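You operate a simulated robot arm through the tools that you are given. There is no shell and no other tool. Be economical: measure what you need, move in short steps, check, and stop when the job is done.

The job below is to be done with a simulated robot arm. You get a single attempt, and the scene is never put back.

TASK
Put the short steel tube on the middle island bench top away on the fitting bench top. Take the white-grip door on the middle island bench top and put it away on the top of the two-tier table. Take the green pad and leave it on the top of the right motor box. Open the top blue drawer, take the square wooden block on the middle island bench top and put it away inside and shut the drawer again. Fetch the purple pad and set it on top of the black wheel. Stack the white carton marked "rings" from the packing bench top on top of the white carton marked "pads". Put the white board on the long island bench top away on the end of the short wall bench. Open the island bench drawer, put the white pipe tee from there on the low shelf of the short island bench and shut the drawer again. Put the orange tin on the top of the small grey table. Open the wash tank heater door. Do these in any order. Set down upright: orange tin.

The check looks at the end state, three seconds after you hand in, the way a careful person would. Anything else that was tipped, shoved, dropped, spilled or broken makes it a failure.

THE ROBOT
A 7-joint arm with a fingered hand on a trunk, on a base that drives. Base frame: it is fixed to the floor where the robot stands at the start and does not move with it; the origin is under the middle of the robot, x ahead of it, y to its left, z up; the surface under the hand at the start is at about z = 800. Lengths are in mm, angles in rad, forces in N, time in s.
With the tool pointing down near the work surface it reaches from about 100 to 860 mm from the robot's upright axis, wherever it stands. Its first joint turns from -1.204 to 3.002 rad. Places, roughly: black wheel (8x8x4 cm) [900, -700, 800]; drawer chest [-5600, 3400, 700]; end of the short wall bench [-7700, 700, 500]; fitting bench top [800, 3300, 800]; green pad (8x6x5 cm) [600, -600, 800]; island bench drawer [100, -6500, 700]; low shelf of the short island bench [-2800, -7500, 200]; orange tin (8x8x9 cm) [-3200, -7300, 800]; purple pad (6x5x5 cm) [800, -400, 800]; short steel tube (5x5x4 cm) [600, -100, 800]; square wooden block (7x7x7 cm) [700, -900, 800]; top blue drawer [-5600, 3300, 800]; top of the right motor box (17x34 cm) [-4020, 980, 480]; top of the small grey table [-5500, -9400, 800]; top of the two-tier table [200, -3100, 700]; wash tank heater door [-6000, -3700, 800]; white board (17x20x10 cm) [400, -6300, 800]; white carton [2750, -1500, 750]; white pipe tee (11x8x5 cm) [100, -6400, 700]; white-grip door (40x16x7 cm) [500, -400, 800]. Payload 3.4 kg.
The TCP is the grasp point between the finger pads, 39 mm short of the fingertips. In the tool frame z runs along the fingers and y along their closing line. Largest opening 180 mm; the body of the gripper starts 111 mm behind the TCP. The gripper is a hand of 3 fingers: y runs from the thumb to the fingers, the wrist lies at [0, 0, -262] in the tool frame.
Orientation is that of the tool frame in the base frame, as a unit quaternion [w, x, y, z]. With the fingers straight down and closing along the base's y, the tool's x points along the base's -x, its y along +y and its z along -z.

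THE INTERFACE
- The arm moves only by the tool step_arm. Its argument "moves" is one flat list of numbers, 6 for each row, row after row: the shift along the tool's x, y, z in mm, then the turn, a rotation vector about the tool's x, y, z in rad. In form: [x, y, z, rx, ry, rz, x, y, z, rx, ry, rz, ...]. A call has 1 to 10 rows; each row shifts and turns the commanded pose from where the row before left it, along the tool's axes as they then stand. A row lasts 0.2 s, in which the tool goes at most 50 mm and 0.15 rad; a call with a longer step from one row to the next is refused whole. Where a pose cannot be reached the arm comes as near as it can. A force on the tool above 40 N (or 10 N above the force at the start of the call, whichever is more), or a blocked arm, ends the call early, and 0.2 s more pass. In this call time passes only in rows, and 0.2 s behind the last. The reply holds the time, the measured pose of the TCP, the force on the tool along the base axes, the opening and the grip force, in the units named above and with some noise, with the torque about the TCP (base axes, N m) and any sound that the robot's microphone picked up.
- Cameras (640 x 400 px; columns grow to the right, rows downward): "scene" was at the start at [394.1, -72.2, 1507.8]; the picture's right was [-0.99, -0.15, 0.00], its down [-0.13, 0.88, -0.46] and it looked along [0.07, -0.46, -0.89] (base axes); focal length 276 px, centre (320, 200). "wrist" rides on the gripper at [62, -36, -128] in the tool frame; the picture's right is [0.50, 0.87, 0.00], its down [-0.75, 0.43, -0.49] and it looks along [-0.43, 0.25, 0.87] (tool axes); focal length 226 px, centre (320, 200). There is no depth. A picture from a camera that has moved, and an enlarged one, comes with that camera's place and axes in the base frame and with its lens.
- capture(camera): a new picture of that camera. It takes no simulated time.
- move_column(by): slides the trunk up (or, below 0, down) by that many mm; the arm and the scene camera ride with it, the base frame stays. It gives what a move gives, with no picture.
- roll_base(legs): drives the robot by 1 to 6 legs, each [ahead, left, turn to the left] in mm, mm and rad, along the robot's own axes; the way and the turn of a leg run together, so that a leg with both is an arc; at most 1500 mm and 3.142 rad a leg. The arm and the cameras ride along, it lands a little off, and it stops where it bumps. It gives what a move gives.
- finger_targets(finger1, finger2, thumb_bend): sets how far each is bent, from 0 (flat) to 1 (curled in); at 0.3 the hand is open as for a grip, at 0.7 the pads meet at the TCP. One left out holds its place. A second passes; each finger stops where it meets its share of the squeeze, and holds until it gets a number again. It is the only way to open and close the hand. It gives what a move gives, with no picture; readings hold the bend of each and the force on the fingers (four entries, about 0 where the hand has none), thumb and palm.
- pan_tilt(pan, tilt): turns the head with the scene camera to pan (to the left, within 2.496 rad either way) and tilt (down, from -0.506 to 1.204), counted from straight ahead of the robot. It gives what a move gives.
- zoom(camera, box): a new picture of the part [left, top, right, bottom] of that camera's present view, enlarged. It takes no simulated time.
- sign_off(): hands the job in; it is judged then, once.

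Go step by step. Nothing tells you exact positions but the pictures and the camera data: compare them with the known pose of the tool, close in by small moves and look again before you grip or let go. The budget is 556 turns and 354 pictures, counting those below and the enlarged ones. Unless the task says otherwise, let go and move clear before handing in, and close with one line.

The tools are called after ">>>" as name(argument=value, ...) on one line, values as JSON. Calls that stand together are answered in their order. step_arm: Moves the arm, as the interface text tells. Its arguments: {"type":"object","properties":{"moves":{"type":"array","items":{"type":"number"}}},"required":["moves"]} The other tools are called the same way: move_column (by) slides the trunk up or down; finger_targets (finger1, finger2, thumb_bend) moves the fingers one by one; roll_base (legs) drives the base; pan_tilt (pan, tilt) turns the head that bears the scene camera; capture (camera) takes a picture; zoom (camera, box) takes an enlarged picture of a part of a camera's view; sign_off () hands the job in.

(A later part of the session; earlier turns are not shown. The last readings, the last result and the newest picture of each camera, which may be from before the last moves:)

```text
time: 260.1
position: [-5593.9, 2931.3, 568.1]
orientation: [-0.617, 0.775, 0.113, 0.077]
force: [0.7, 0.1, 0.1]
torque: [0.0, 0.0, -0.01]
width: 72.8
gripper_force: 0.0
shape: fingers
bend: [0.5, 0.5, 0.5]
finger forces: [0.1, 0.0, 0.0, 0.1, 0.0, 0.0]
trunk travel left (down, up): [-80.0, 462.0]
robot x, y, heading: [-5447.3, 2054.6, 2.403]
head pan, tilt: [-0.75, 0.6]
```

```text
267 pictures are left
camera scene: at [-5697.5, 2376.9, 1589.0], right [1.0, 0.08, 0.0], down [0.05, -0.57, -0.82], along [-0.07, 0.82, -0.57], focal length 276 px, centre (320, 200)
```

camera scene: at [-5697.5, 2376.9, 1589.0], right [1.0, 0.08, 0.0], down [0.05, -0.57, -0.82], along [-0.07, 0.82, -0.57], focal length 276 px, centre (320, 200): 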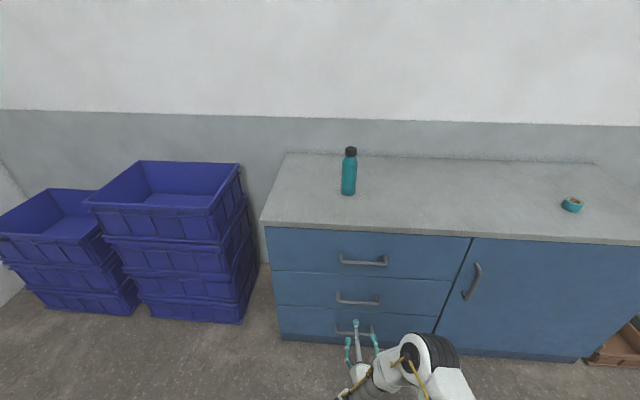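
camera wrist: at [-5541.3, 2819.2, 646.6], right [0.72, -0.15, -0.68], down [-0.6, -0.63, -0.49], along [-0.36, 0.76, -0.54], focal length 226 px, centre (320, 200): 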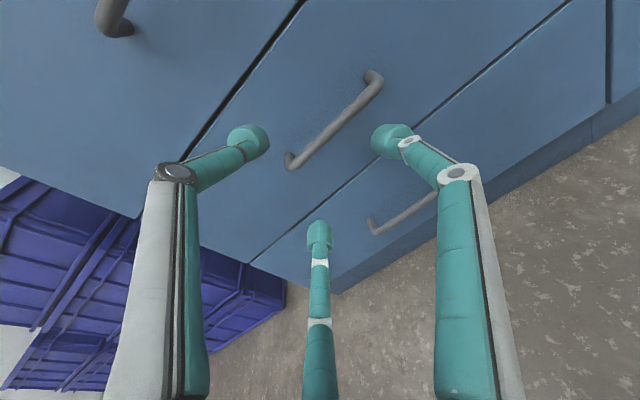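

The arm shifted and rolled a bit. I re-level the tool and rise to the top drawer handle's height.

>>> step_arm(moves=[0, 0, 0, 0, 0, 0.13, 0, 0, 0, 0, 0, 0.135, 0, 0, 0, 0.115, 0, 0, 0, 0, 0, 0.112, 0, 0, 0, -41, 0, 0, 0, 0, 0, -41, 0, 0, 0, 0, 0, -41, 0, 0, 0, 0, 0, -41, 0, 0, 0, 0, 0, -40, 0, 0, 0, 0])

>>> capture(camera="wrist")

>>> capture(camera="scene")

```text
time: 262.1
position: [-5585.0, 2934.2, 778.7]
orientation: [-0.698, 0.716, -0.013, 0.018]
force: [-0.9, -0.8, 0.2]
torque: [-0.04, -0.01, 0.02]
width: 72.8
gripper_force: 0.0
shape: fingers
bend: [0.5, 0.5, 0.5]
finger forces: [0.0, 0.0, 0.1, 0.0, 0.1, 0.0]
out of reach, approached as far as the arm can: row 4
trunk travel left (down, up): [-80.0, 462.0]
robot x, y, heading: [-5442.9, 2054.5, 2.404]
head pan, tilt: [-0.75, 0.6]
```

```text
266 pictures are left
camera wrist: at [-5527.4, 2804.6, 818.4], right [0.5, -0.04, -0.86], down [-0.77, -0.47, -0.43], along [-0.39, 0.88, -0.27], focal length 226 px, centre (320, 200)
```

wrist: 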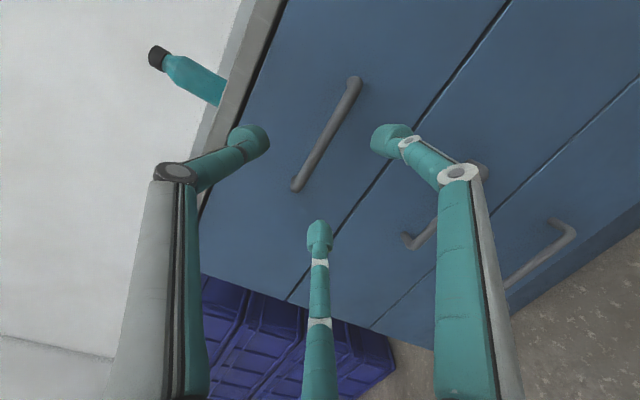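

```text
265 pictures are left
camera scene: at [-5697.3, 2373.4, 1590.0], right [1.0, 0.08, 0.0], down [0.05, -0.57, -0.82], along [-0.07, 0.82, -0.57], focal length 276 px, centre (320, 200)
```

scene: 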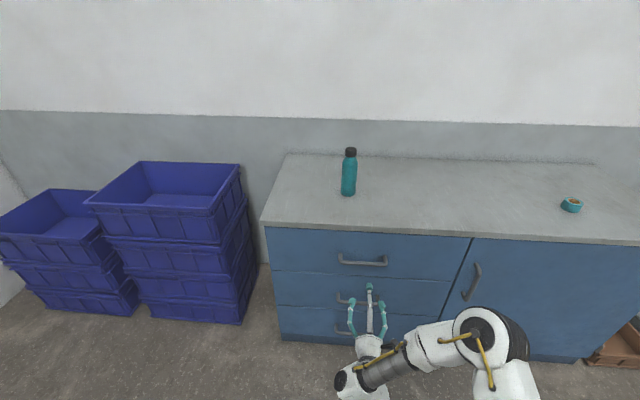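

The bar is at about (-5586,3146,763). I approach to 60 mm short of it and check alignment.

>>> step_arm(moves=[-3, 3, 45, 0, 0, 0, -3, 3, 45, 0, 0, 0, -2, 3, 45, 0, 0, 0])

>>> capture(camera="wrist")

>>> zoom(camera="scene", box=[280, 220, 480, 345])

```text
time: 262.9
position: [-5585.2, 3069.5, 762.9]
orientation: [-0.697, 0.716, -0.013, 0.018]
force: [-0.5, 1.0, -0.1]
torque: [0.01, -0.03, 0.01]
width: 72.7
gripper_force: 0.0
shape: fingers
bend: [0.5, 0.5, 0.5]
finger forces: [0.0, 0.0, 0.0, 0.1, 0.0, 0.1]
trunk travel left (down, up): [-80.0, 462.0]
robot x, y, heading: [-5447.3, 2056.0, 2.404]
head pan, tilt: [-0.75, 0.6]
```

```text
264 pictures are left
camera wrist: at [-5528.9, 2940.1, 803.8], right [0.51, -0.05, -0.86], down [-0.77, -0.47, -0.43], along [-0.39, 0.88, -0.27], focal length 226 px, centre (320, 200)
```

wrist: 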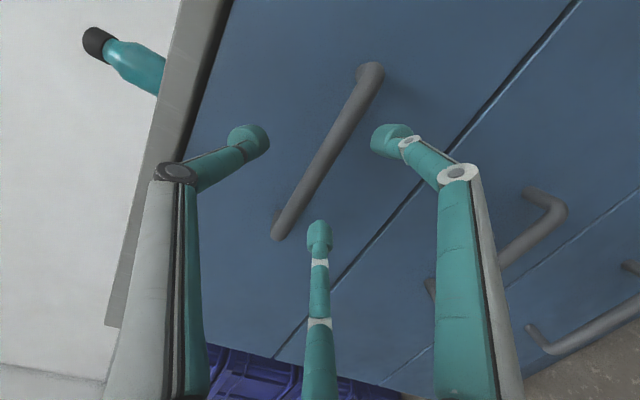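

```text
3.20 times, centred on (380, 282) of scene
camera zoom: at [-5698.5, 2376.9, 1588.8], right [1.0, 0.08, 0.0], down [0.05, -0.57, -0.82], along [-0.07, 0.82, -0.57], focal length 884 px, centre (128, -64)
```

zoom: 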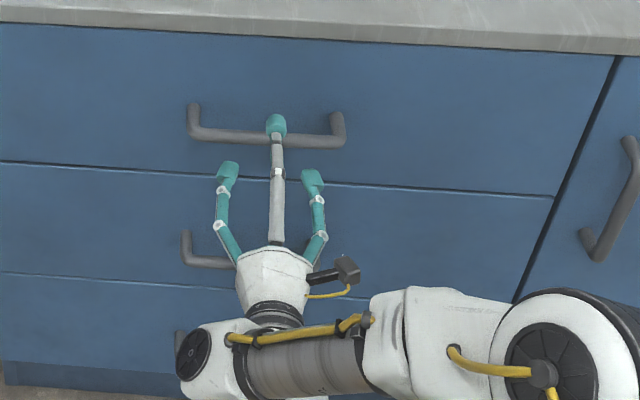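

Aligned. I advance so the bar sits between the pads and close.

>>> step_arm(moves=[2, 0, 35, 0, 0, 0, 2, 0, 25, 0, 0, 0])

>>> finger_targets(finger1=0.75, finger2=0.75, thumb_bend=0.75)

>>> capture(camera="wrist")

```text
time: 263.5
position: [-5579.2, 3130.5, 762.4]
orientation: [-0.698, 0.716, -0.013, 0.018]
force: [-0.1, 1.0, 0.6]
torque: [0.01, 0.01, -0.01]
width: 72.8
gripper_force: 0.1
shape: fingers
bend: [0.5, 0.5, 0.5]
finger forces: [0.1, 0.0, 0.0, 0.0, 0.0, 0.1]
trunk travel left (down, up): [-80.0, 462.0]
robot x, y, heading: [-5443.6, 2054.5, 2.404]
head pan, tilt: [-0.75, 0.6]
```

```text
time: 264.5
position: [-5578.9, 3129.5, 762.6]
orientation: [-0.697, 0.717, -0.013, 0.018]
force: [1.4, 1.3, -3.2]
torque: [-0.03, 0.04, 0.02]
width: 0.1
gripper_force: 0.1
shape: fingers
bend: [0.72, 0.72, 0.72]
finger forces: [0.0, 0.0, 0.1, 0.1, 0.0, 0.0]
trunk travel left (down, up): [-80.0, 462.0]
robot x, y, heading: [-5450.3, 2053.0, 2.404]
head pan, tilt: [-0.75, 0.6]
```

```text
262 pictures are left
camera wrist: at [-5522.3, 3000.0, 801.5], right [0.5, -0.05, -0.86], down [-0.77, -0.47, -0.43], along [-0.39, 0.88, -0.27], focal length 226 px, centre (320, 200)
```

wrist: 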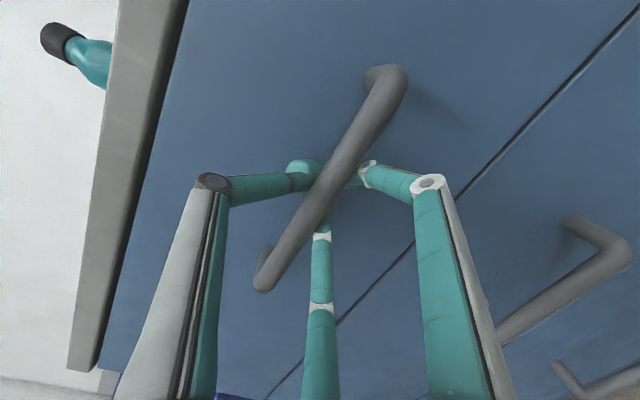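

The fingers have hooked behind the bar. I pull the drawer open.

>>> step_arm(moves=[0, 0, -20, 0, 0, 0, 0, 0, -25, 0, 0, 0, 0, 0, -30, 0, 0, 0, 0, 0, -30, 0, 0, 0])

>>> capture(camera="scene")

```text
time: 265.5
position: [-5585.1, 3023.6, 765.8]
orientation: [-0.698, 0.716, -0.013, 0.017]
force: [2.1, -0.7, -6.7]
torque: [-0.04, 0.02, 0.0]
width: 0.0
gripper_force: 4.6
shape: fingers
bend: [0.73, 0.73, 0.72]
finger forces: [9.1, 0.6, 0.1, 0.0, 0.0, 0.0]
trunk travel left (down, up): [-80.0, 462.0]
robot x, y, heading: [-5442.8, 2051.4, 2.403]
head pan, tilt: [-0.75, 0.6]
```

```text
261 pictures are left
camera scene: at [-5697.9, 2376.8, 1589.0], right [1.0, 0.08, 0.0], down [0.05, -0.57, -0.82], along [-0.07, 0.82, -0.57], focal length 276 px, centre (320, 200)
```

scene: 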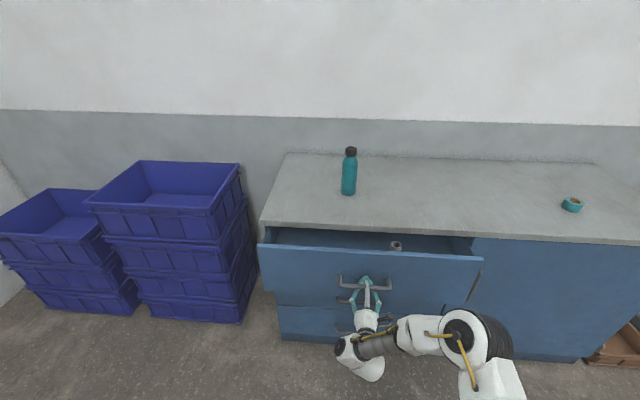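

The drawer is opening. I pull it another 170 mm.

>>> step_arm(moves=[0, 0, -30, 0, 0, 0, 0, 0, -35, 0, 0, 0, 0, 0, -35, 0, 0, 0, 0, 0, -35, 0, 0, 0, 0, 0, -35, 0, 0, 0])

>>> capture(camera="scene")

```text
time: 266.7
position: [-5592.3, 2856.4, 767.9]
orientation: [-0.697, 0.716, -0.012, 0.018]
force: [5.4, 0.1, -11.1]
torque: [-0.02, -0.03, 0.02]
width: 0.2
gripper_force: 7.6
shape: fingers
bend: [0.73, 0.73, 0.73]
finger forces: [11.3, 4.0, 0.1, 0.0, 0.0, 0.0]
trunk travel left (down, up): [-80.0, 462.0]
robot x, y, heading: [-5443.1, 2057.4, 2.402]
head pan, tilt: [-0.75, 0.6]
```

```text
260 pictures are left
camera scene: at [-5697.7, 2377.8, 1588.6], right [1.0, 0.08, 0.0], down [0.05, -0.57, -0.82], along [-0.07, 0.82, -0.57], focal length 276 px, centre (320, 200)
```

scene: 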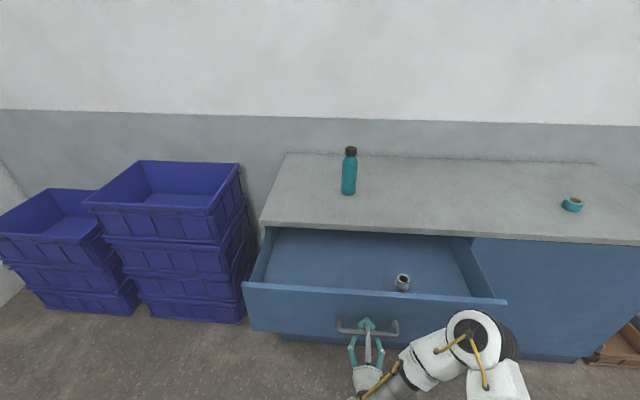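

Drawer open about 270 mm with plenty of space. I release and back off.

>>> finger_targets(finger1=0.45, finger2=0.45, thumb_bend=0.45)

>>> step_arm(moves=[0, 0, -40, 0, 0, 0, 0, 0, -45, 0, 0, 0])

>>> capture(camera="scene")

```text
time: 267.7
position: [-5592.1, 2856.0, 769.6]
orientation: [-0.697, 0.717, -0.012, 0.017]
force: [-0.3, -1.1, -0.1]
torque: [-0.04, 0.04, 0.08]
width: 92.4
gripper_force: 0.9
shape: fingers
bend: [0.45, 0.45, 0.45]
finger forces: [0.1, 1.0, 0.0, 0.1, 0.1, 0.0]
trunk travel left (down, up): [-80.0, 462.0]
robot x, y, heading: [-5443.3, 2052.2, 2.402]
head pan, tilt: [-0.75, 0.6]
```

```text
time: 268.3
position: [-5595.2, 2774.5, 781.0]
orientation: [-0.698, 0.716, -0.012, 0.018]
force: [-0.6, 0.5, 0.6]
torque: [0.0, 0.0, 0.01]
width: 92.3
gripper_force: 0.1
shape: fingers
bend: [0.45, 0.45, 0.45]
finger forces: [0.0, 0.0, 0.1, 0.1, 0.1, 0.1]
out of reach, approached as far as the arm can: row 2
trunk travel left (down, up): [-80.0, 462.0]
robot x, y, heading: [-5448.3, 2055.9, 2.396]
head pan, tilt: [-0.75, 0.6]
```

```text
259 pictures are left
camera scene: at [-5703.2, 2367.5, 1590.1], right [1.0, 0.08, 0.0], down [0.05, -0.57, -0.82], along [-0.06, 0.82, -0.57], focal length 276 px, centre (320, 200)
```

scene: 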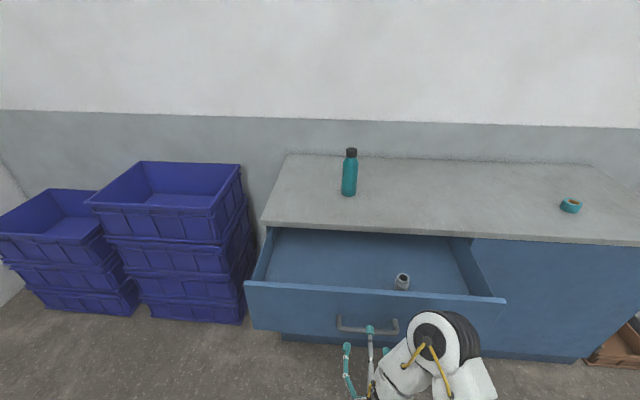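

I back the base off and return the tool to pointing down.

>>> roll_base(legs=[[-135, 148, 0]])

>>> step_arm(moves=[0, 0, 0, -0.143, 0, 0, 0, 0, 0, -0.143, 0, 0, 0, 0, 0, -0.143, 0, 0, 0, 0, 0, -0.143, 0, 0, 0, 0, 0, -0.143, 0, 0, 0, 0, 0, -0.143, 0, 0, 0, 0, 0, -0.143, 0, 0, 0, 0, 0, -0.143, 0, 0, 0, 0, 0, -0.143, 0, 0, 0, 0, 0, -0.143, 0, 0])

>>> step_arm(moves=[0, 0, -40, -0.12, 0, 0, 0, 0, -45, 0, 0, 0, 0, 0, -45, 0, 0, 0, 0, 0, -45, 0, 0, 0, 0, 0, -45, 0, 0, 0, 0, 0, -45, 0, 0, 0])

```text
time: 270.0
position: [-5579.9, 2645.6, 778.2]
orientation: [-0.678, 0.734, -0.021, 0.028]
force: [-0.6, -0.4, -0.2]
torque: [0.01, 0.04, 0.0]
width: 92.6
gripper_force: 0.0
shape: fingers
bend: [0.45, 0.45, 0.45]
finger forces: [0.0, 0.1, 0.1, 0.1, 0.1, 0.0]
trunk travel left (down, up): [-80.0, 462.0]
robot x, y, heading: [-5447.6, 1944.2, 2.372]
head pan, tilt: [-0.75, 0.6]
stopped in leg 1: the robot was blocked; the commanded pose is now the measured one
```

```text
time: 272.2
position: [-5585.6, 2640.4, 788.9]
orientation: [-0.05, 0.998, -0.032, 0.012]
force: [0.6, 0.1, 0.2]
torque: [-0.01, -0.02, -0.01]
width: 92.6
gripper_force: 0.0
shape: fingers
bend: [0.45, 0.45, 0.45]
finger forces: [0.0, 0.1, 0.0, 0.0, 0.0, 0.0]
trunk travel left (down, up): [-80.0, 462.0]
robot x, y, heading: [-5446.3, 1939.7, 2.371]
head pan, tilt: [-0.75, 0.6]
```

```text
time: 273.6
position: [-5589.5, 2640.1, 1055.7]
orientation: [0.01, 0.999, -0.033, 0.01]
force: [-0.1, 0.4, 0.5]
torque: [-0.02, -0.01, -0.01]
width: 92.6
gripper_force: 0.1
shape: fingers
bend: [0.45, 0.45, 0.45]
finger forces: [0.0, 0.0, 0.0, 0.0, 0.0, 0.0]
trunk travel left (down, up): [-80.0, 462.0]
robot x, y, heading: [-5445.7, 1940.8, 2.369]
head pan, tilt: [-0.75, 0.6]
```

Something (the low curb) blocked the base's rear at y≈1650; I move away from it and set off for the wooden block on the middle bench.

>>> roll_base(legs=[[175, -179, 0], [0, 0, -1.57], [1041, -382, 0], [1011, -1040, 0], [-162, -887, 0], [-162, -887, 0]])

>>> pan_tilt(pan=-0.75, tilt=0.6)

>>> capture(camera="scene")

```text
time: 300.0
position: [-1264.7, 1258.1, 1053.5]
orientation: [-0.014, -0.68, 0.733, 0.0]
force: [-0.5, 0.1, 0.5]
torque: [-0.02, 0.0, 0.0]
width: 92.7
gripper_force: 0.0
shape: fingers
bend: [0.45, 0.45, 0.45]
finger forces: [0.1, 0.0, 0.0, 0.0, 0.1, 0.0]
trunk travel left (down, up): [-80.0, 462.0]
robot x, y, heading: [-1967.2, 1122.7, 0.793]
head pan, tilt: [-0.75, 0.6]
```

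```text
time: 300.6
position: [-1271.7, 1256.8, 1057.8]
orientation: [-0.012, -0.68, 0.733, -0.003]
force: [0.1, -0.4, -0.5]
torque: [-0.02, 0.0, -0.01]
width: 92.7
gripper_force: 0.0
shape: fingers
bend: [0.45, 0.45, 0.45]
finger forces: [0.1, 0.0, 0.0, 0.0, 0.0, 0.0]
trunk travel left (down, up): [-80.0, 462.0]
robot x, y, heading: [-1966.5, 1122.8, 0.784]
head pan, tilt: [-0.75, 0.6]
```

```text
258 pictures are left
camera scene: at [-1638.1, 1356.3, 1589.7], right [0.04, -1.0, 0.0], down [-0.57, -0.02, -0.82], along [0.82, 0.03, -0.57], focal length 276 px, centre (320, 200)
```

scene: 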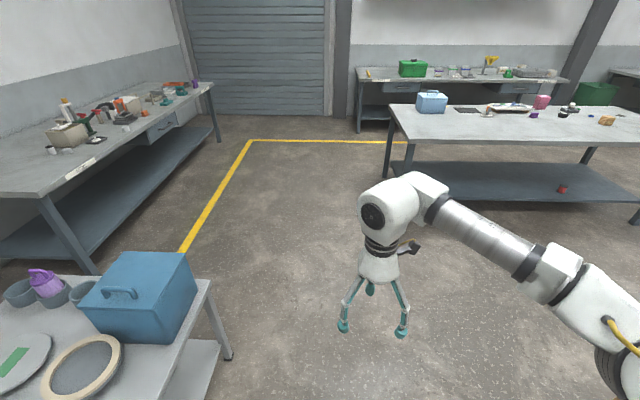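

Clear way ahead. I drive on to the wooden block's stance.

>>> roll_base(legs=[[913, -1090, 0], [-687, -685, 0], [-687, -685, 0], [346, -347, 0]])

>>> capture(camera="wrist")

```text
time: 319.6
position: [635.5, -821.5, 1059.7]
orientation: [-0.012, -0.681, 0.733, -0.004]
force: [-0.2, -0.8, 0.0]
torque: [-0.01, 0.03, -0.01]
width: 92.9
gripper_force: 0.1
shape: fingers
bend: [0.45, 0.45, 0.45]
finger forces: [0.1, 0.1, 0.1, 0.1, 0.1, 0.1]
trunk travel left (down, up): [-80.0, 462.0]
robot x, y, heading: [-58.6, -960.4, 0.79]
head pan, tilt: [-0.75, 0.6]
```

```text
257 pictures are left
camera wrist: at [668.4, -884.5, 1186.5], right [-0.9, -0.44, 0.02], down [-0.37, 0.79, 0.48], along [-0.23, 0.42, -0.88], focal length 226 px, centre (320, 200)
```

wrist: 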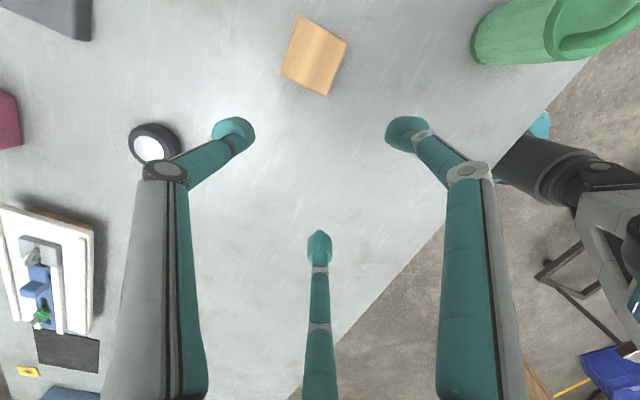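

Block at (678,-904), axis-aligned. I open wide, go over it and descend.

>>> finger_targets(finger1=0.34, finger2=0.34, thumb_bend=0.34)

>>> step_arm(moves=[40, -24, 0, 0, 0, 0, 40, -24, 0, 0, 0, -0.075, 0, 0, 40, 0, 0, 0, 0, 0, 40, 0, 0, 0])

>>> capture(camera="wrist")

```text
time: 320.6
position: [639.6, -831.1, 1057.1]
orientation: [-0.01, -0.681, 0.732, 0.0]
force: [0.2, -0.5, -0.4]
torque: [0.02, -0.06, -0.01]
width: 135.7
gripper_force: 0.1
shape: fingers
bend: [0.34, 0.34, 0.34]
finger forces: [0.1, 0.0, 0.0, 0.0, 0.0, 0.1]
trunk travel left (down, up): [-80.0, 462.0]
robot x, y, heading: [-59.1, -964.9, 0.796]
head pan, tilt: [-0.75, 0.6]
```

```text
time: 321.6
position: [672.7, -907.3, 980.0]
orientation: [0.01, 0.708, -0.706, 0.004]
force: [-0.3, -0.4, 0.0]
torque: [-0.01, -0.04, -0.02]
width: 136.0
gripper_force: 0.1
shape: fingers
bend: [0.34, 0.34, 0.34]
finger forces: [0.1, 0.0, 0.0, 0.0, 0.0, 0.1]
trunk travel left (down, up): [-80.0, 462.0]
robot x, y, heading: [-61.5, -965.1, 0.789]
head pan, tilt: [-0.75, 0.6]
```

```text
256 pictures are left
camera wrist: at [709.9, -966.9, 1108.6], right [-0.86, -0.5, 0.02], down [-0.43, 0.76, 0.48], along [-0.26, 0.41, -0.88], focal length 226 px, centre (320, 200)
```

wrist: 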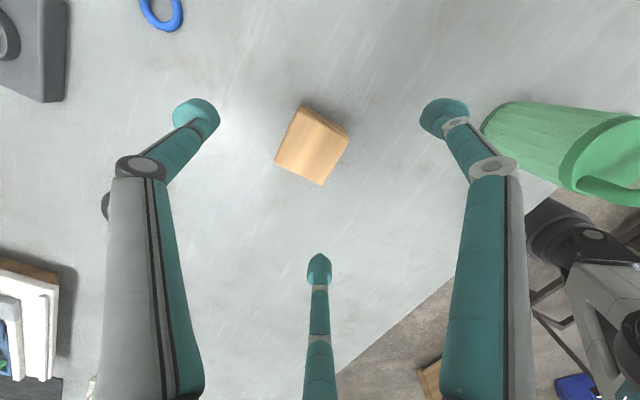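

>>> step_arm(moves=[-3, -5, 40, 0, 0, 0, 0, 0, 45, 0, 0, 0, 0, 0, 45, 0, 0, 0])

>>> finger_targets(finger1=0.75, finger2=0.75, thumb_bend=0.75)

>>> step_arm(moves=[0, 0, -20, 0, 0, 0, 0, 0, -40, 0, 0, 0, 0, 0, -40, 0, 0, 0])

>>> capture(camera="wrist")

```text
time: 322.4
position: [679.5, -908.6, 850.6]
orientation: [0.01, 0.707, -0.707, 0.002]
force: [0.4, 0.3, 0.6]
torque: [0.01, -0.02, -0.02]
width: 135.8
gripper_force: 0.1
shape: fingers
bend: [0.34, 0.34, 0.34]
finger forces: [0.0, 0.0, 0.1, 0.0, 0.0, 0.0]
trunk travel left (down, up): [-80.0, 462.0]
robot x, y, heading: [-58.4, -959.5, 0.791]
head pan, tilt: [-0.75, 0.6]
```

```text
time: 323.4
position: [679.5, -908.9, 850.1]
orientation: [0.009, 0.707, -0.707, 0.003]
force: [-0.6, 0.2, 0.4]
torque: [0.04, 0.09, 0.03]
width: 32.0
gripper_force: 15.2
shape: fingers
bend: [0.55, 0.52, 0.69]
finger forces: [7.7, 9.9, 0.1, 0.0, 12.6, 0.0]
trunk travel left (down, up): [-80.0, 462.0]
robot x, y, heading: [-58.3, -963.2, 0.789]
head pan, tilt: [-0.75, 0.6]
```

```text
time: 324.2
position: [680.8, -906.4, 950.1]
orientation: [0.01, 0.708, -0.706, 0.003]
force: [-0.4, 0.1, -1.2]
torque: [0.01, -0.06, 0.01]
width: 27.9
gripper_force: 14.1
shape: fingers
bend: [0.56, 0.51, 0.71]
finger forces: [7.5, 9.5, 0.0, 0.1, 11.4, 0.0]
trunk travel left (down, up): [-80.0, 462.0]
robot x, y, heading: [-61.1, -963.9, 0.793]
head pan, tilt: [-0.75, 0.6]
```

```text
255 pictures are left
camera wrist: at [717.0, -966.3, 1078.2], right [-0.86, -0.5, 0.02], down [-0.43, 0.76, 0.48], along [-0.26, 0.41, -0.88], focal length 226 px, centre (320, 200)
```

wrist: 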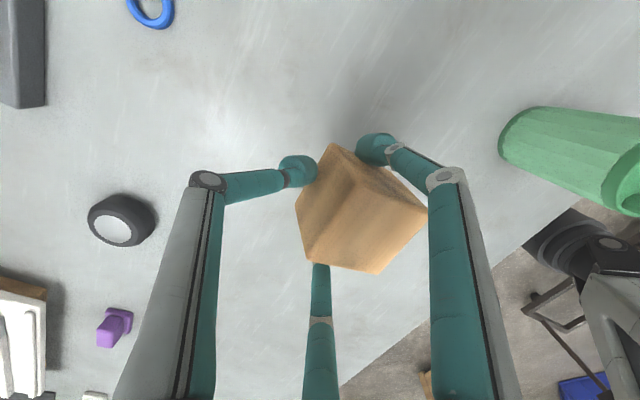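

The block got pushed off-centre by the thumb. I set it down and re-grip with the thumb held as a stop.

>>> step_arm(moves=[0, 0, 40, 0, 0, 0, 0, 0, 30, 0, 0, 0, 0, 0, 10, 0, 0, 0])

>>> step_arm(moves=[0, 0, 6, 0, 0, 0, 0, 0, 5, 0, 0, 0, 0, 0, 5, 0, 0, 0])

>>> capture(camera="wrist")

```text
time: 325.0
position: [680.7, -908.5, 871.1]
orientation: [0.01, 0.708, -0.706, 0.002]
force: [0.2, 0.2, -0.8]
torque: [-0.06, -0.05, 0.0]
width: 28.1
gripper_force: 13.7
shape: fingers
bend: [0.56, 0.51, 0.71]
finger forces: [7.4, 9.5, 0.0, 0.0, 11.3, 0.0]
trunk travel left (down, up): [-80.0, 462.0]
robot x, y, heading: [-60.6, -962.6, 0.797]
head pan, tilt: [-0.75, 0.6]
```

```text
time: 325.8
position: [680.5, -909.3, 854.1]
orientation: [0.009, 0.708, -0.707, 0.003]
force: [1.0, 0.3, 2.1]
torque: [0.01, 0.1, 0.01]
width: 27.9
gripper_force: 14.6
shape: fingers
bend: [0.56, 0.51, 0.7]
finger forces: [7.7, 9.5, 0.0, 0.0, 11.6, 0.0]
trunk travel left (down, up): [-80.0, 462.0]
robot x, y, heading: [-65.3, -960.3, 0.791]
head pan, tilt: [-0.75, 0.6]
```

```text
254 pictures are left
camera wrist: at [716.4, -969.2, 982.9], right [-0.86, -0.5, 0.02], down [-0.43, 0.76, 0.48], along [-0.25, 0.41, -0.88], focal length 226 px, centre (320, 200)
```

wrist: 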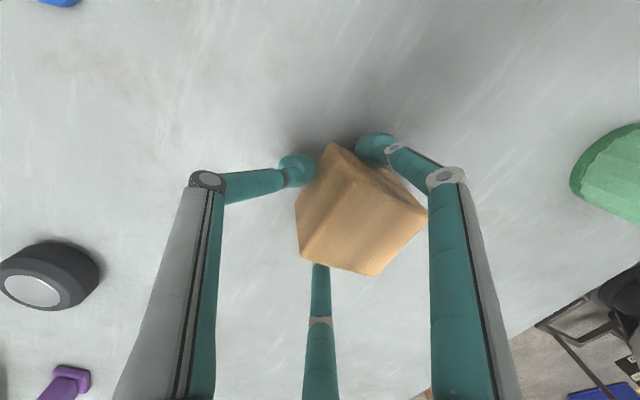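

>>> step_arm(moves=[0, 0, 4, 0, 0, 0])

>>> finger_targets(finger1=0.34, finger2=0.34, thumb_bend=0.34)

>>> capture(camera="wrist")

```text
time: 326.2
position: [680.0, -908.1, 850.0]
orientation: [0.01, 0.707, -0.707, 0.002]
force: [1.6, 0.2, 4.6]
torque: [0.09, 0.19, -0.02]
width: 28.3
gripper_force: 15.1
shape: fingers
bend: [0.56, 0.52, 0.69]
finger forces: [8.0, 9.8, 0.1, 0.1, 11.6, 0.0]
trunk travel left (down, up): [-80.0, 462.0]
robot x, y, heading: [-60.9, -962.3, 0.792]
head pan, tilt: [-0.75, 0.6]
```

```text
time: 327.2
position: [680.2, -907.8, 850.3]
orientation: [0.01, 0.708, -0.706, 0.002]
force: [0.1, -0.6, -0.5]
torque: [0.01, 0.02, 0.04]
width: 135.8
gripper_force: 0.0
shape: fingers
bend: [0.34, 0.34, 0.34]
finger forces: [0.0, 0.1, 0.0, 0.0, 0.0, 0.0]
trunk travel left (down, up): [-80.0, 462.0]
robot x, y, heading: [-61.4, -964.5, 0.793]
head pan, tilt: [-0.75, 0.6]
```

```text
253 pictures are left
camera wrist: at [716.7, -969.4, 978.4], right [-0.86, -0.5, 0.02], down [-0.43, 0.76, 0.48], along [-0.26, 0.41, -0.88], focal length 226 px, centre (320, 200)
```

wrist: 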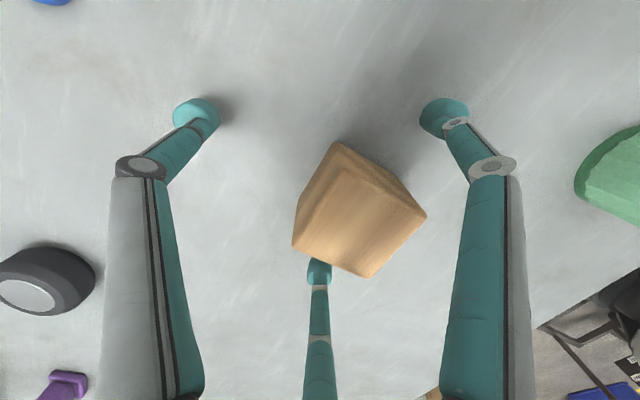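

Block stands upright, offset 24 mm. I recentre and close fingers first with the thumb as a stop.

>>> step_arm(moves=[2, 24, -3, 0, 0, 0])

>>> finger_targets(finger1=0.48, finger2=0.48, thumb_bend=0.51)

>>> finger_targets(finger1=0.75, finger2=0.75)

>>> capture(camera="wrist")

```text
time: 327.6
position: [654.4, -910.4, 852.8]
orientation: [0.01, 0.708, -0.706, 0.004]
force: [0.6, 0.3, 0.4]
torque: [-0.01, -0.02, -0.01]
width: 135.9
gripper_force: 0.1
shape: fingers
bend: [0.34, 0.34, 0.34]
finger forces: [0.0, 0.0, 0.0, 0.0, 0.1, 0.0]
trunk travel left (down, up): [-80.0, 462.0]
robot x, y, heading: [-57.8, -959.7, 0.794]
head pan, tilt: [-0.75, 0.6]
```

```text
time: 328.6
position: [656.7, -911.1, 852.6]
orientation: [0.01, 0.708, -0.706, 0.003]
force: [0.5, 0.4, -0.4]
torque: [0.0, 0.01, 0.0]
width: 75.6
gripper_force: 0.1
shape: fingers
bend: [0.48, 0.48, 0.51]
finger forces: [0.1, 0.0, 0.0, 0.0, 0.0, 0.0]
trunk travel left (down, up): [-80.0, 462.0]
robot x, y, heading: [-60.0, -962.0, 0.794]
head pan, tilt: [-0.75, 0.6]
```

```text
time: 329.6
position: [656.6, -911.3, 852.0]
orientation: [0.011, 0.708, -0.706, 0.002]
force: [-0.2, -0.1, -0.8]
torque: [-0.02, 0.0, 0.03]
width: 55.3
gripper_force: 10.8
shape: fingers
bend: [0.56, 0.56, 0.51]
finger forces: [10.7, 10.6, 0.0, 0.1, 0.1, 0.1]
trunk travel left (down, up): [-80.0, 462.0]
robot x, y, heading: [-60.9, -965.3, 0.794]
head pan, tilt: [-0.75, 0.6]
```

```text
252 pictures are left
camera wrist: at [693.4, -971.7, 980.7], right [-0.86, -0.5, 0.02], down [-0.43, 0.76, 0.48], along [-0.26, 0.41, -0.88], focal length 226 px, centre (320, 200)
```

wrist: 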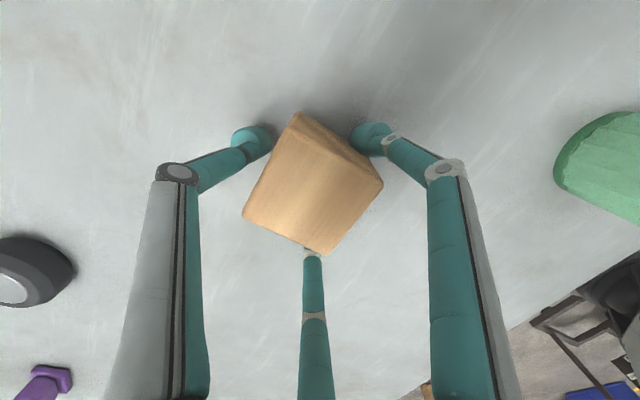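

>>> finger_targets(thumb_bend=0.545)

>>> step_arm(moves=[0, 0, -20, 0, 0, 0, 0, 0, -40, 0, 0, 0, 0, 0, -40, 0, 0, 0])

>>> capture(camera="wrist")

```text
time: 330.6
position: [656.4, -910.4, 852.4]
orientation: [0.01, 0.707, -0.707, 0.003]
force: [-0.5, 0.1, 0.7]
torque: [-0.01, 0.01, -0.01]
width: 52.5
gripper_force: 11.8
shape: fingers
bend: [0.56, 0.56, 0.53]
finger forces: [10.8, 10.7, 0.1, 0.0, 1.6, 0.0]
trunk travel left (down, up): [-80.0, 462.0]
robot x, y, heading: [-66.1, -963.6, 0.791]
head pan, tilt: [-0.75, 0.6]
```

```text
time: 331.4
position: [655.9, -911.2, 953.6]
orientation: [0.009, 0.709, -0.706, 0.003]
force: [0.2, 0.5, -1.4]
torque: [-0.03, -0.02, -0.04]
width: 52.2
gripper_force: 11.5
shape: fingers
bend: [0.56, 0.56, 0.53]
finger forces: [10.8, 10.6, 0.1, 0.0, 1.7, 0.0]
trunk travel left (down, up): [-80.0, 462.0]
robot x, y, heading: [-61.7, -962.1, 0.792]
head pan, tilt: [-0.75, 0.6]
```

```text
251 pictures are left
camera wrist: at [694.1, -972.1, 1082.4], right [-0.86, -0.5, 0.02], down [-0.43, 0.76, 0.48], along [-0.26, 0.41, -0.88], focal length 226 px, centre (320, 200)
```

wrist: 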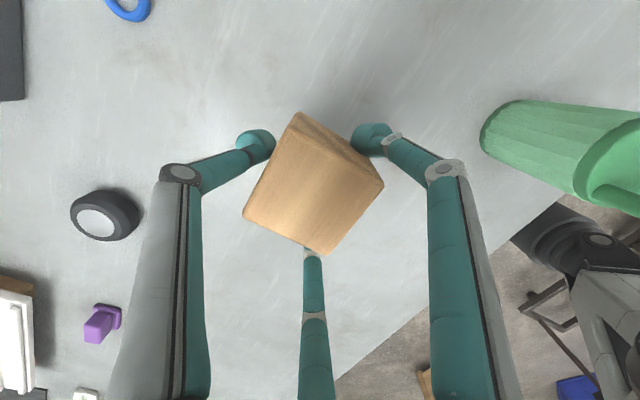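

Held securely now. I lift and drive back to the chest.

>>> step_arm(moves=[0, 0, -45, 0, 0, 0, 0, 0, -45, 0, 0, 0, 0, 0, -40, 0, 0, 0])

>>> roll_base(legs=[[-344, 349, 0], [690, 681, 0], [690, 681, 0], [-907, 1095, 0], [156, 888, 0], [156, 888, 0]])

```text
time: 332.2
position: [657.0, -905.9, 1084.9]
orientation: [0.009, 0.709, -0.705, 0.003]
force: [0.2, 0.4, -1.5]
torque: [0.02, 0.0, 0.0]
width: 52.5
gripper_force: 11.3
shape: fingers
bend: [0.56, 0.56, 0.53]
finger forces: [10.8, 10.7, 0.0, 0.0, 1.8, 0.0]
trunk travel left (down, up): [-80.0, 462.0]
robot x, y, heading: [-60.3, -960.8, 0.79]
head pan, tilt: [-0.75, 0.6]
```

```text
time: 359.6
position: [-2221.7, 2662.8, 1083.0]
orientation: [0.01, 0.708, -0.706, 0.001]
force: [-0.3, -0.6, -1.3]
torque: [-0.02, -0.02, 0.02]
width: 52.3
gripper_force: 11.2
shape: fingers
bend: [0.56, 0.56, 0.53]
finger forces: [10.6, 10.7, 0.1, 0.1, 1.6, 0.0]
trunk travel left (down, up): [-80.0, 462.0]
robot x, y, heading: [-2938.5, 2610.1, 0.789]
head pan, tilt: [-0.75, 0.6]
```

>>> roll_base(legs=[[-1021, 1029, 0], [-1045, 656, 0], [0, 0, 1.581]])

>>> pan_tilt(pan=-0.75, tilt=0.9)

>>> capture(camera="scene")

>>> capture(camera="wrist")

```text
time: 376.5
position: [-5657.2, 3069.0, 1087.5]
orientation: [0.003, 1.0, 0.002, 0.008]
force: [-0.4, 0.4, -1.3]
torque: [0.02, -0.02, 0.0]
width: 52.2
gripper_force: 11.8
shape: fingers
bend: [0.56, 0.56, 0.53]
finger forces: [10.7, 10.6, 0.0, 0.0, 1.6, 0.0]
trunk travel left (down, up): [-80.0, 462.0]
robot x, y, heading: [-5596.4, 2352.2, 2.375]
head pan, tilt: [-0.75, 0.6]
```

```text
time: 377.3
position: [-5658.2, 3061.9, 1090.9]
orientation: [0.0, 1.0, 0.004, 0.009]
force: [0.0, 0.3, -1.1]
torque: [-0.03, -0.01, 0.0]
width: 52.2
gripper_force: 12.0
shape: fingers
bend: [0.56, 0.56, 0.53]
finger forces: [10.7, 10.6, 0.0, 0.0, 1.7, 0.1]
trunk travel left (down, up): [-80.0, 462.0]
robot x, y, heading: [-5596.2, 2353.2, 2.368]
head pan, tilt: [-0.75, 0.901]
```

```text
250 pictures are left
camera scene: at [-5837.7, 2670.3, 1565.0], right [1.0, 0.05, 0.0], down [0.04, -0.79, -0.62], along [-0.03, 0.62, -0.79], focal length 276 px, centre (320, 200)
```

scene: 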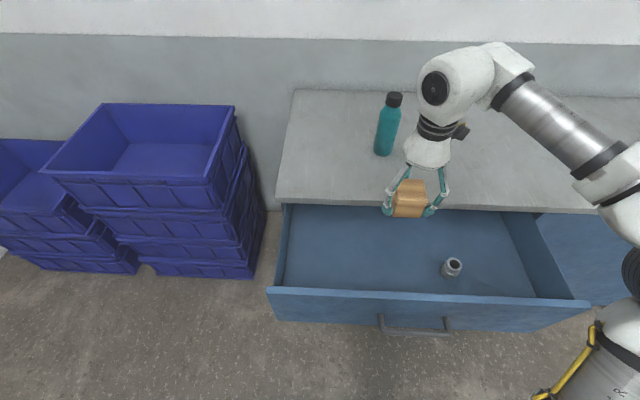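

```text
249 pictures are left
camera wrist: at [-5598.1, 3098.5, 1220.5], right [0.51, -0.86, 0.01], down [-0.76, -0.44, 0.48], along [-0.41, -0.25, -0.88], focal length 226 px, centre (320, 200)
```

wrist: 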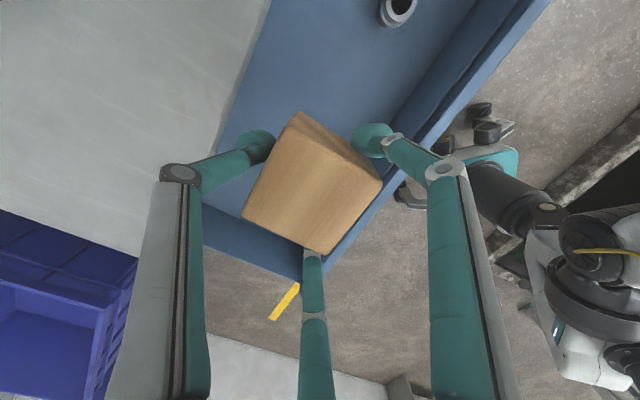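

The hand is centred over the drawer interior. I lower in stages.

>>> step_arm(moves=[0, 0, 45, 0, 0, 0, 0, 0, 45, 0, 0, 0, 0, 0, 45, 0, 0, 0, 0, 0, 45, 0, 0, 0, 0, 0, 45, 0, 0, 0])

>>> capture(camera="scene")

>>> capture(camera="wrist")

```text
time: 378.5
position: [-5655.2, 3064.0, 862.5]
orientation: [0.001, 1.0, 0.003, 0.008]
force: [-0.4, 0.5, -1.3]
torque: [-0.03, 0.01, -0.03]
width: 52.1
gripper_force: 11.6
shape: fingers
bend: [0.56, 0.56, 0.53]
finger forces: [10.7, 10.7, 0.0, 0.1, 1.8, 0.0]
trunk travel left (down, up): [-80.0, 462.0]
robot x, y, heading: [-5599.6, 2356.6, 2.366]
head pan, tilt: [-0.75, 0.901]
```

```text
248 pictures are left
camera scene: at [-5837.0, 2672.4, 1564.5], right [1.0, 0.05, 0.0], down [0.04, -0.79, -0.61], along [-0.03, 0.61, -0.79], focal length 276 px, centre (320, 200)
```

scene: 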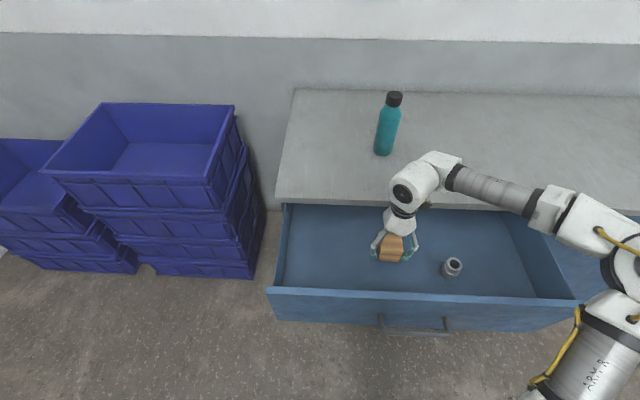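

```text
247 pictures are left
camera wrist: at [-5595.6, 3099.3, 992.0], right [0.51, -0.86, 0.01], down [-0.76, -0.44, 0.48], along [-0.41, -0.25, -0.88], focal length 226 px, centre (320, 200)
```

wrist: 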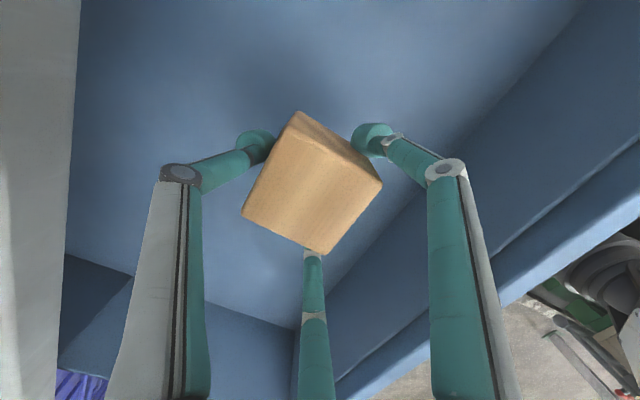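

>>> step_arm(moves=[-5, 0, 35, 0, 0, 0, -5, 0, 35, 0, 0, 0, 0, 0, 12, 0, 0, 0])

>>> step_arm(moves=[0, 0, 8, 0, 0, 0, 0, 0, 8, 0, 0, 0])

>>> capture(camera="wrist")

```text
time: 379.3
position: [-5665.0, 3061.7, 790.1]
orientation: [-0.005, 1.0, 0.003, 0.007]
force: [2.9, 1.0, 33.0]
torque: [0.1, 0.12, -0.12]
width: 53.0
gripper_force: 20.9
shape: fingers
bend: [0.57, 0.6, 0.52]
finger forces: [12.8, 20.7, 0.1, 0.1, 8.5, 0.0]
trunk travel left (down, up): [-80.0, 462.0]
robot x, y, heading: [-5596.5, 2353.2, 2.369]
head pan, tilt: [-0.75, 0.901]
```

```text
time: 379.6
position: [-5667.3, 3062.7, 791.5]
orientation: [-0.007, 1.0, 0.003, 0.007]
force: [2.2, 0.2, 24.1]
torque: [-0.2, 0.04, 0.0]
width: 53.8
gripper_force: 16.6
shape: fingers
bend: [0.57, 0.6, 0.52]
finger forces: [13.0, 17.0, 0.0, 0.0, 3.3, 0.0]
trunk travel left (down, up): [-80.0, 462.0]
robot x, y, heading: [-5595.5, 2353.7, 2.361]
head pan, tilt: [-0.75, 0.901]
stopped in row 1: the force on the tool passed its limit at 48 N (the readings are from after the stop); the commanded pose is now the measured one
```

```text
246 pictures are left
camera wrist: at [-5606.5, 3097.3, 919.6], right [0.51, -0.86, -0.01], down [-0.76, -0.45, 0.48], along [-0.41, -0.24, -0.88], focal length 226 px, centre (320, 200)
```

wrist: 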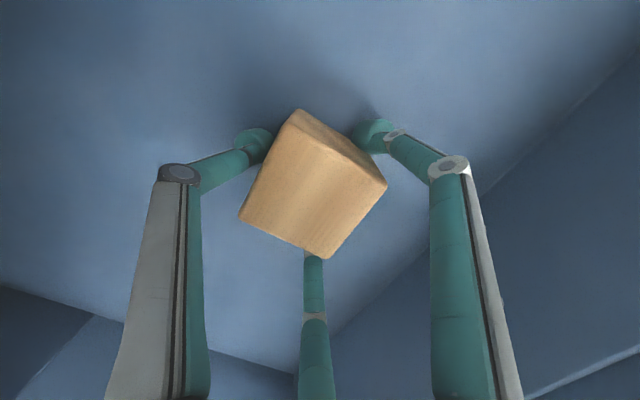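

The block is on the drawer floor. I ease off, release and rise.

>>> step_arm(moves=[0, 0, -4, 0, 0, 0])

>>> finger_targets(finger1=0.4, finger2=0.4, thumb_bend=0.42)

>>> step_arm(moves=[0, 0, -30, 0, 0, 0, 0, 0, -45, 0, 0, 0, 0, 0, -45, 0, 0, 0, 0, 0, -45, 0, 0, 0, 0, 0, -45, 0, 0, 0, 0, 0, -45, 0, 0, 0])

>>> capture(camera="scene")

```text
time: 380.0
position: [-5665.6, 3061.5, 791.0]
orientation: [-0.005, 1.0, 0.004, 0.008]
force: [0.5, 1.2, 10.8]
torque: [-0.05, -0.03, 0.0]
width: 53.4
gripper_force: 12.3
shape: fingers
bend: [0.57, 0.59, 0.52]
finger forces: [11.5, 11.0, 0.0, 0.0, 2.7, 0.1]
trunk travel left (down, up): [-80.0, 462.0]
robot x, y, heading: [-5599.5, 2355.5, 2.368]
head pan, tilt: [-0.75, 0.901]
```

```text
time: 381.0
position: [-5666.2, 3061.3, 790.6]
orientation: [-0.006, 1.0, 0.004, 0.008]
force: [-0.4, 0.3, 1.3]
torque: [-0.06, 0.08, 0.04]
width: 108.3
gripper_force: 0.9
shape: fingers
bend: [0.4, 0.4, 0.42]
finger forces: [0.1, 1.4, 0.1, 0.1, 0.0, 0.0]
trunk travel left (down, up): [-80.0, 462.0]
robot x, y, heading: [-5600.2, 2357.5, 2.366]
head pan, tilt: [-0.75, 0.901]
```

```text
time: 382.4
position: [-5669.9, 3055.9, 1046.9]
orientation: [-0.006, 1.0, 0.003, 0.008]
force: [0.2, -0.5, -0.8]
torque: [0.02, 0.0, 0.02]
width: 108.1
gripper_force: 0.0
shape: fingers
bend: [0.4, 0.4, 0.42]
finger forces: [0.0, 0.0, 0.0, 0.0, 0.0, 0.0]
trunk travel left (down, up): [-80.0, 462.0]
robot x, y, heading: [-5595.8, 2354.3, 2.368]
head pan, tilt: [-0.75, 0.901]
```

```text
245 pictures are left
camera scene: at [-5837.8, 2668.2, 1565.5], right [1.0, 0.05, 0.0], down [0.04, -0.79, -0.62], along [-0.03, 0.62, -0.79], focal length 276 px, centre (320, 200)
```

scene: 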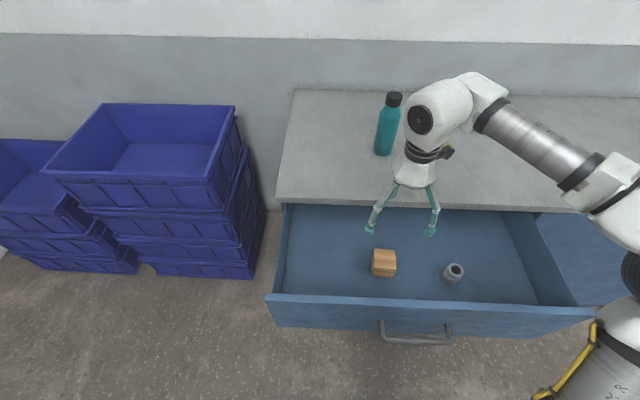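

The block lies in the drawer. To shut it I back the base off, make a fist, and turn the tool horizontal to push the drawer front.

>>> roll_base(legs=[[-196, 207, 0]])

>>> finger_targets(finger1=0.74, finger2=0.74, thumb_bend=0.74)

>>> step_arm(moves=[0, -20, 0, 0.14, 0, 0, 0, 0, 0, 0.14, 0, 0, 0, 0, 0, 0.14, 0, 0, 0, 0, 0, 0.14, 0, 0, 0, 0, 0, 0.14, 0, 0, 0, 0, 0, 0.14, 0, 0, 0, 0, 0, 0.14, 0, 0, 0, 0, 0, 0.14, 0, 0, 0, 0, 0, 0.14, 0, 0, 0, 0, 0, 0.14, 0, 0])

```text
time: 384.4
position: [-5666.5, 2780.9, 1041.6]
orientation: [-0.002, 1.0, 0.003, 0.004]
force: [-0.3, -0.8, -0.4]
torque: [0.02, 0.01, -0.02]
width: 108.3
gripper_force: 0.1
shape: fingers
bend: [0.4, 0.4, 0.42]
finger forces: [0.1, 0.0, 0.0, 0.0, 0.0, 0.2]
trunk travel left (down, up): [-80.0, 462.0]
robot x, y, heading: [-5603.3, 2069.2, 2.366]
head pan, tilt: [-0.75, 0.901]
```

```text
time: 385.4
position: [-5683.4, 2758.9, 1054.7]
orientation: [-0.011, 1.0, 0.003, 0.01]
force: [-0.2, 0.0, 0.2]
torque: [0.04, -0.03, 0.0]
width: 0.1
gripper_force: 0.0
shape: fingers
bend: [0.72, 0.72, 0.72]
finger forces: [0.1, 0.0, 0.0, 0.0, 0.0, 0.0]
trunk travel left (down, up): [-80.0, 462.0]
robot x, y, heading: [-5606.1, 2077.0, 2.367]
head pan, tilt: [-0.75, 0.901]
```

```text
time: 387.6
position: [-5675.7, 2788.0, 1051.0]
orientation: [-0.651, 0.759, 0.006, 0.003]
force: [-0.4, -0.7, -0.3]
torque: [0.0, 0.03, -0.01]
width: 0.0
gripper_force: 0.0
shape: fingers
bend: [0.72, 0.72, 0.72]
finger forces: [0.0, 0.0, 0.0, 0.0, 0.0, 0.0]
trunk travel left (down, up): [-80.0, 462.0]
robot x, y, heading: [-5601.2, 2070.1, 2.365]
head pan, tilt: [-0.75, 0.901]
```

>>> step_arm(moves=[25, 0, 0, 0.075, 0, 0, 25, 0, 0, 0.075, 0, 0, 25, 40, 0, 0, 0, 0, 25, 40, 0, 0, 0, 0, 10, 45, 0, 0, 0, 0, 0, 45, 0, 0, 0, 0, 0, 45, 0, 0, 0, 0, 0, 30, 0, 0, 0, 0])

>>> capture(camera="scene")

>>> capture(camera="wrist")

```text
time: 389.4
position: [-5651.8, 2786.6, 1038.7]
orientation: [-0.676, 0.737, 0.002, 0.007]
force: [0.1, 1.1, -0.7]
torque: [0.0, 0.0, 0.01]
width: 0.2
gripper_force: 0.1
shape: fingers
bend: [0.72, 0.72, 0.72]
finger forces: [0.1, 0.0, 0.0, 0.1, 0.0, 0.0]
out of reach, approached as far as the arm can: row 2, 3, 4, 5, 6, 7, 8
trunk travel left (down, up): [-80.0, 462.0]
robot x, y, heading: [-5607.3, 2072.1, 2.362]
head pan, tilt: [-0.75, 0.901]
```

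```text
244 pictures are left
camera scene: at [-5845.7, 2382.6, 1565.4], right [1.0, 0.04, 0.0], down [0.04, -0.79, -0.62], along [-0.03, 0.62, -0.79], focal length 276 px, centre (320, 200)
```

scene: 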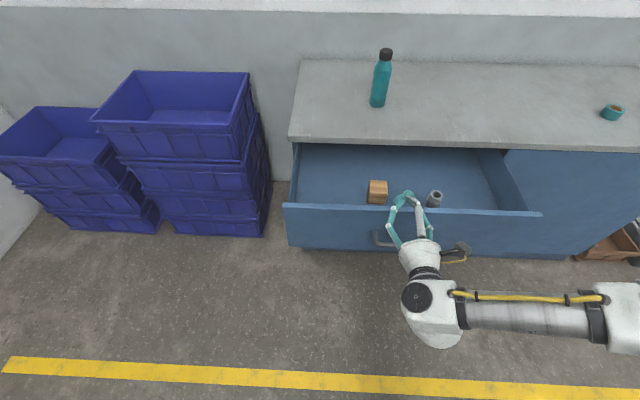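

```text
243 pictures are left
camera wrist: at [-5589.9, 2661.2, 1086.8], right [0.51, -0.08, -0.86], down [-0.75, -0.52, -0.4], along [-0.42, 0.85, -0.33], focal length 226 px, centre (320, 200)
```

wrist: 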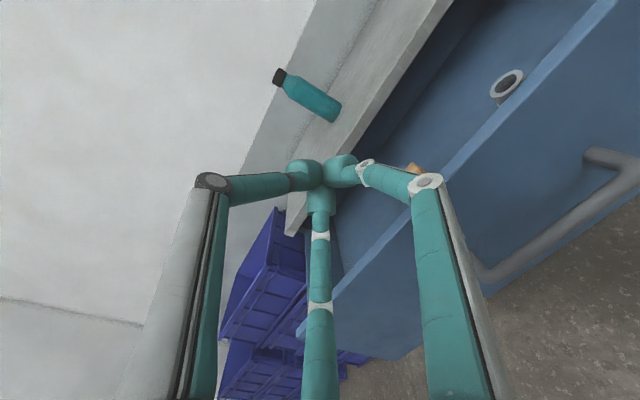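

The last bit of pitch isn't reachable here; I keep this pitch and just lower.

>>> step_arm(moves=[10, 45, 0, 0, 0, 0, 10, 45, 0, 0, 0, 0, 10, 45, 0, 0, 0, 0, 10, 45, 0, 0, 0, 0, 10, 45, 0, 0, 0, 0])

>>> capture(camera="scene")

```text
time: 390.6
position: [-5646.3, 2791.0, 1018.4]
orientation: [-0.671, 0.741, -0.008, 0.016]
force: [-0.1, -0.8, 0.3]
torque: [0.0, 0.02, 0.01]
width: 0.0
gripper_force: 0.1
shape: fingers
bend: [0.72, 0.72, 0.72]
finger forces: [0.1, 0.0, 0.1, 0.1, 0.0, 0.1]
out of reach, approached as far as the arm can: row 1, 2, 3, 4, 5
trunk travel left (down, up): [-80.0, 462.0]
robot x, y, heading: [-5603.6, 2071.2, 2.362]
head pan, tilt: [-0.75, 0.901]
```

```text
242 pictures are left
camera scene: at [-5840.0, 2385.4, 1566.0], right [1.0, 0.04, 0.0], down [0.03, -0.79, -0.62], along [-0.03, 0.62, -0.79], focal length 276 px, centre (320, 200)
```

scene: 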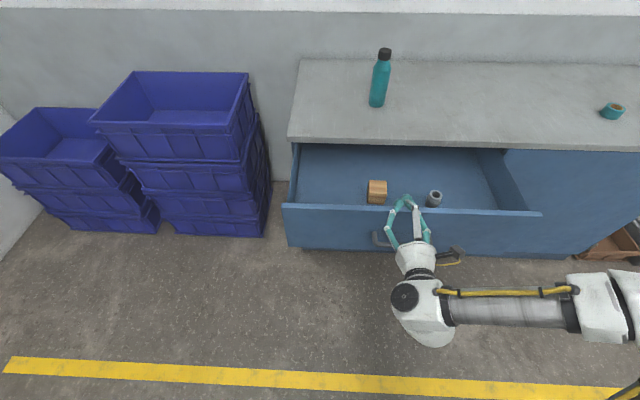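

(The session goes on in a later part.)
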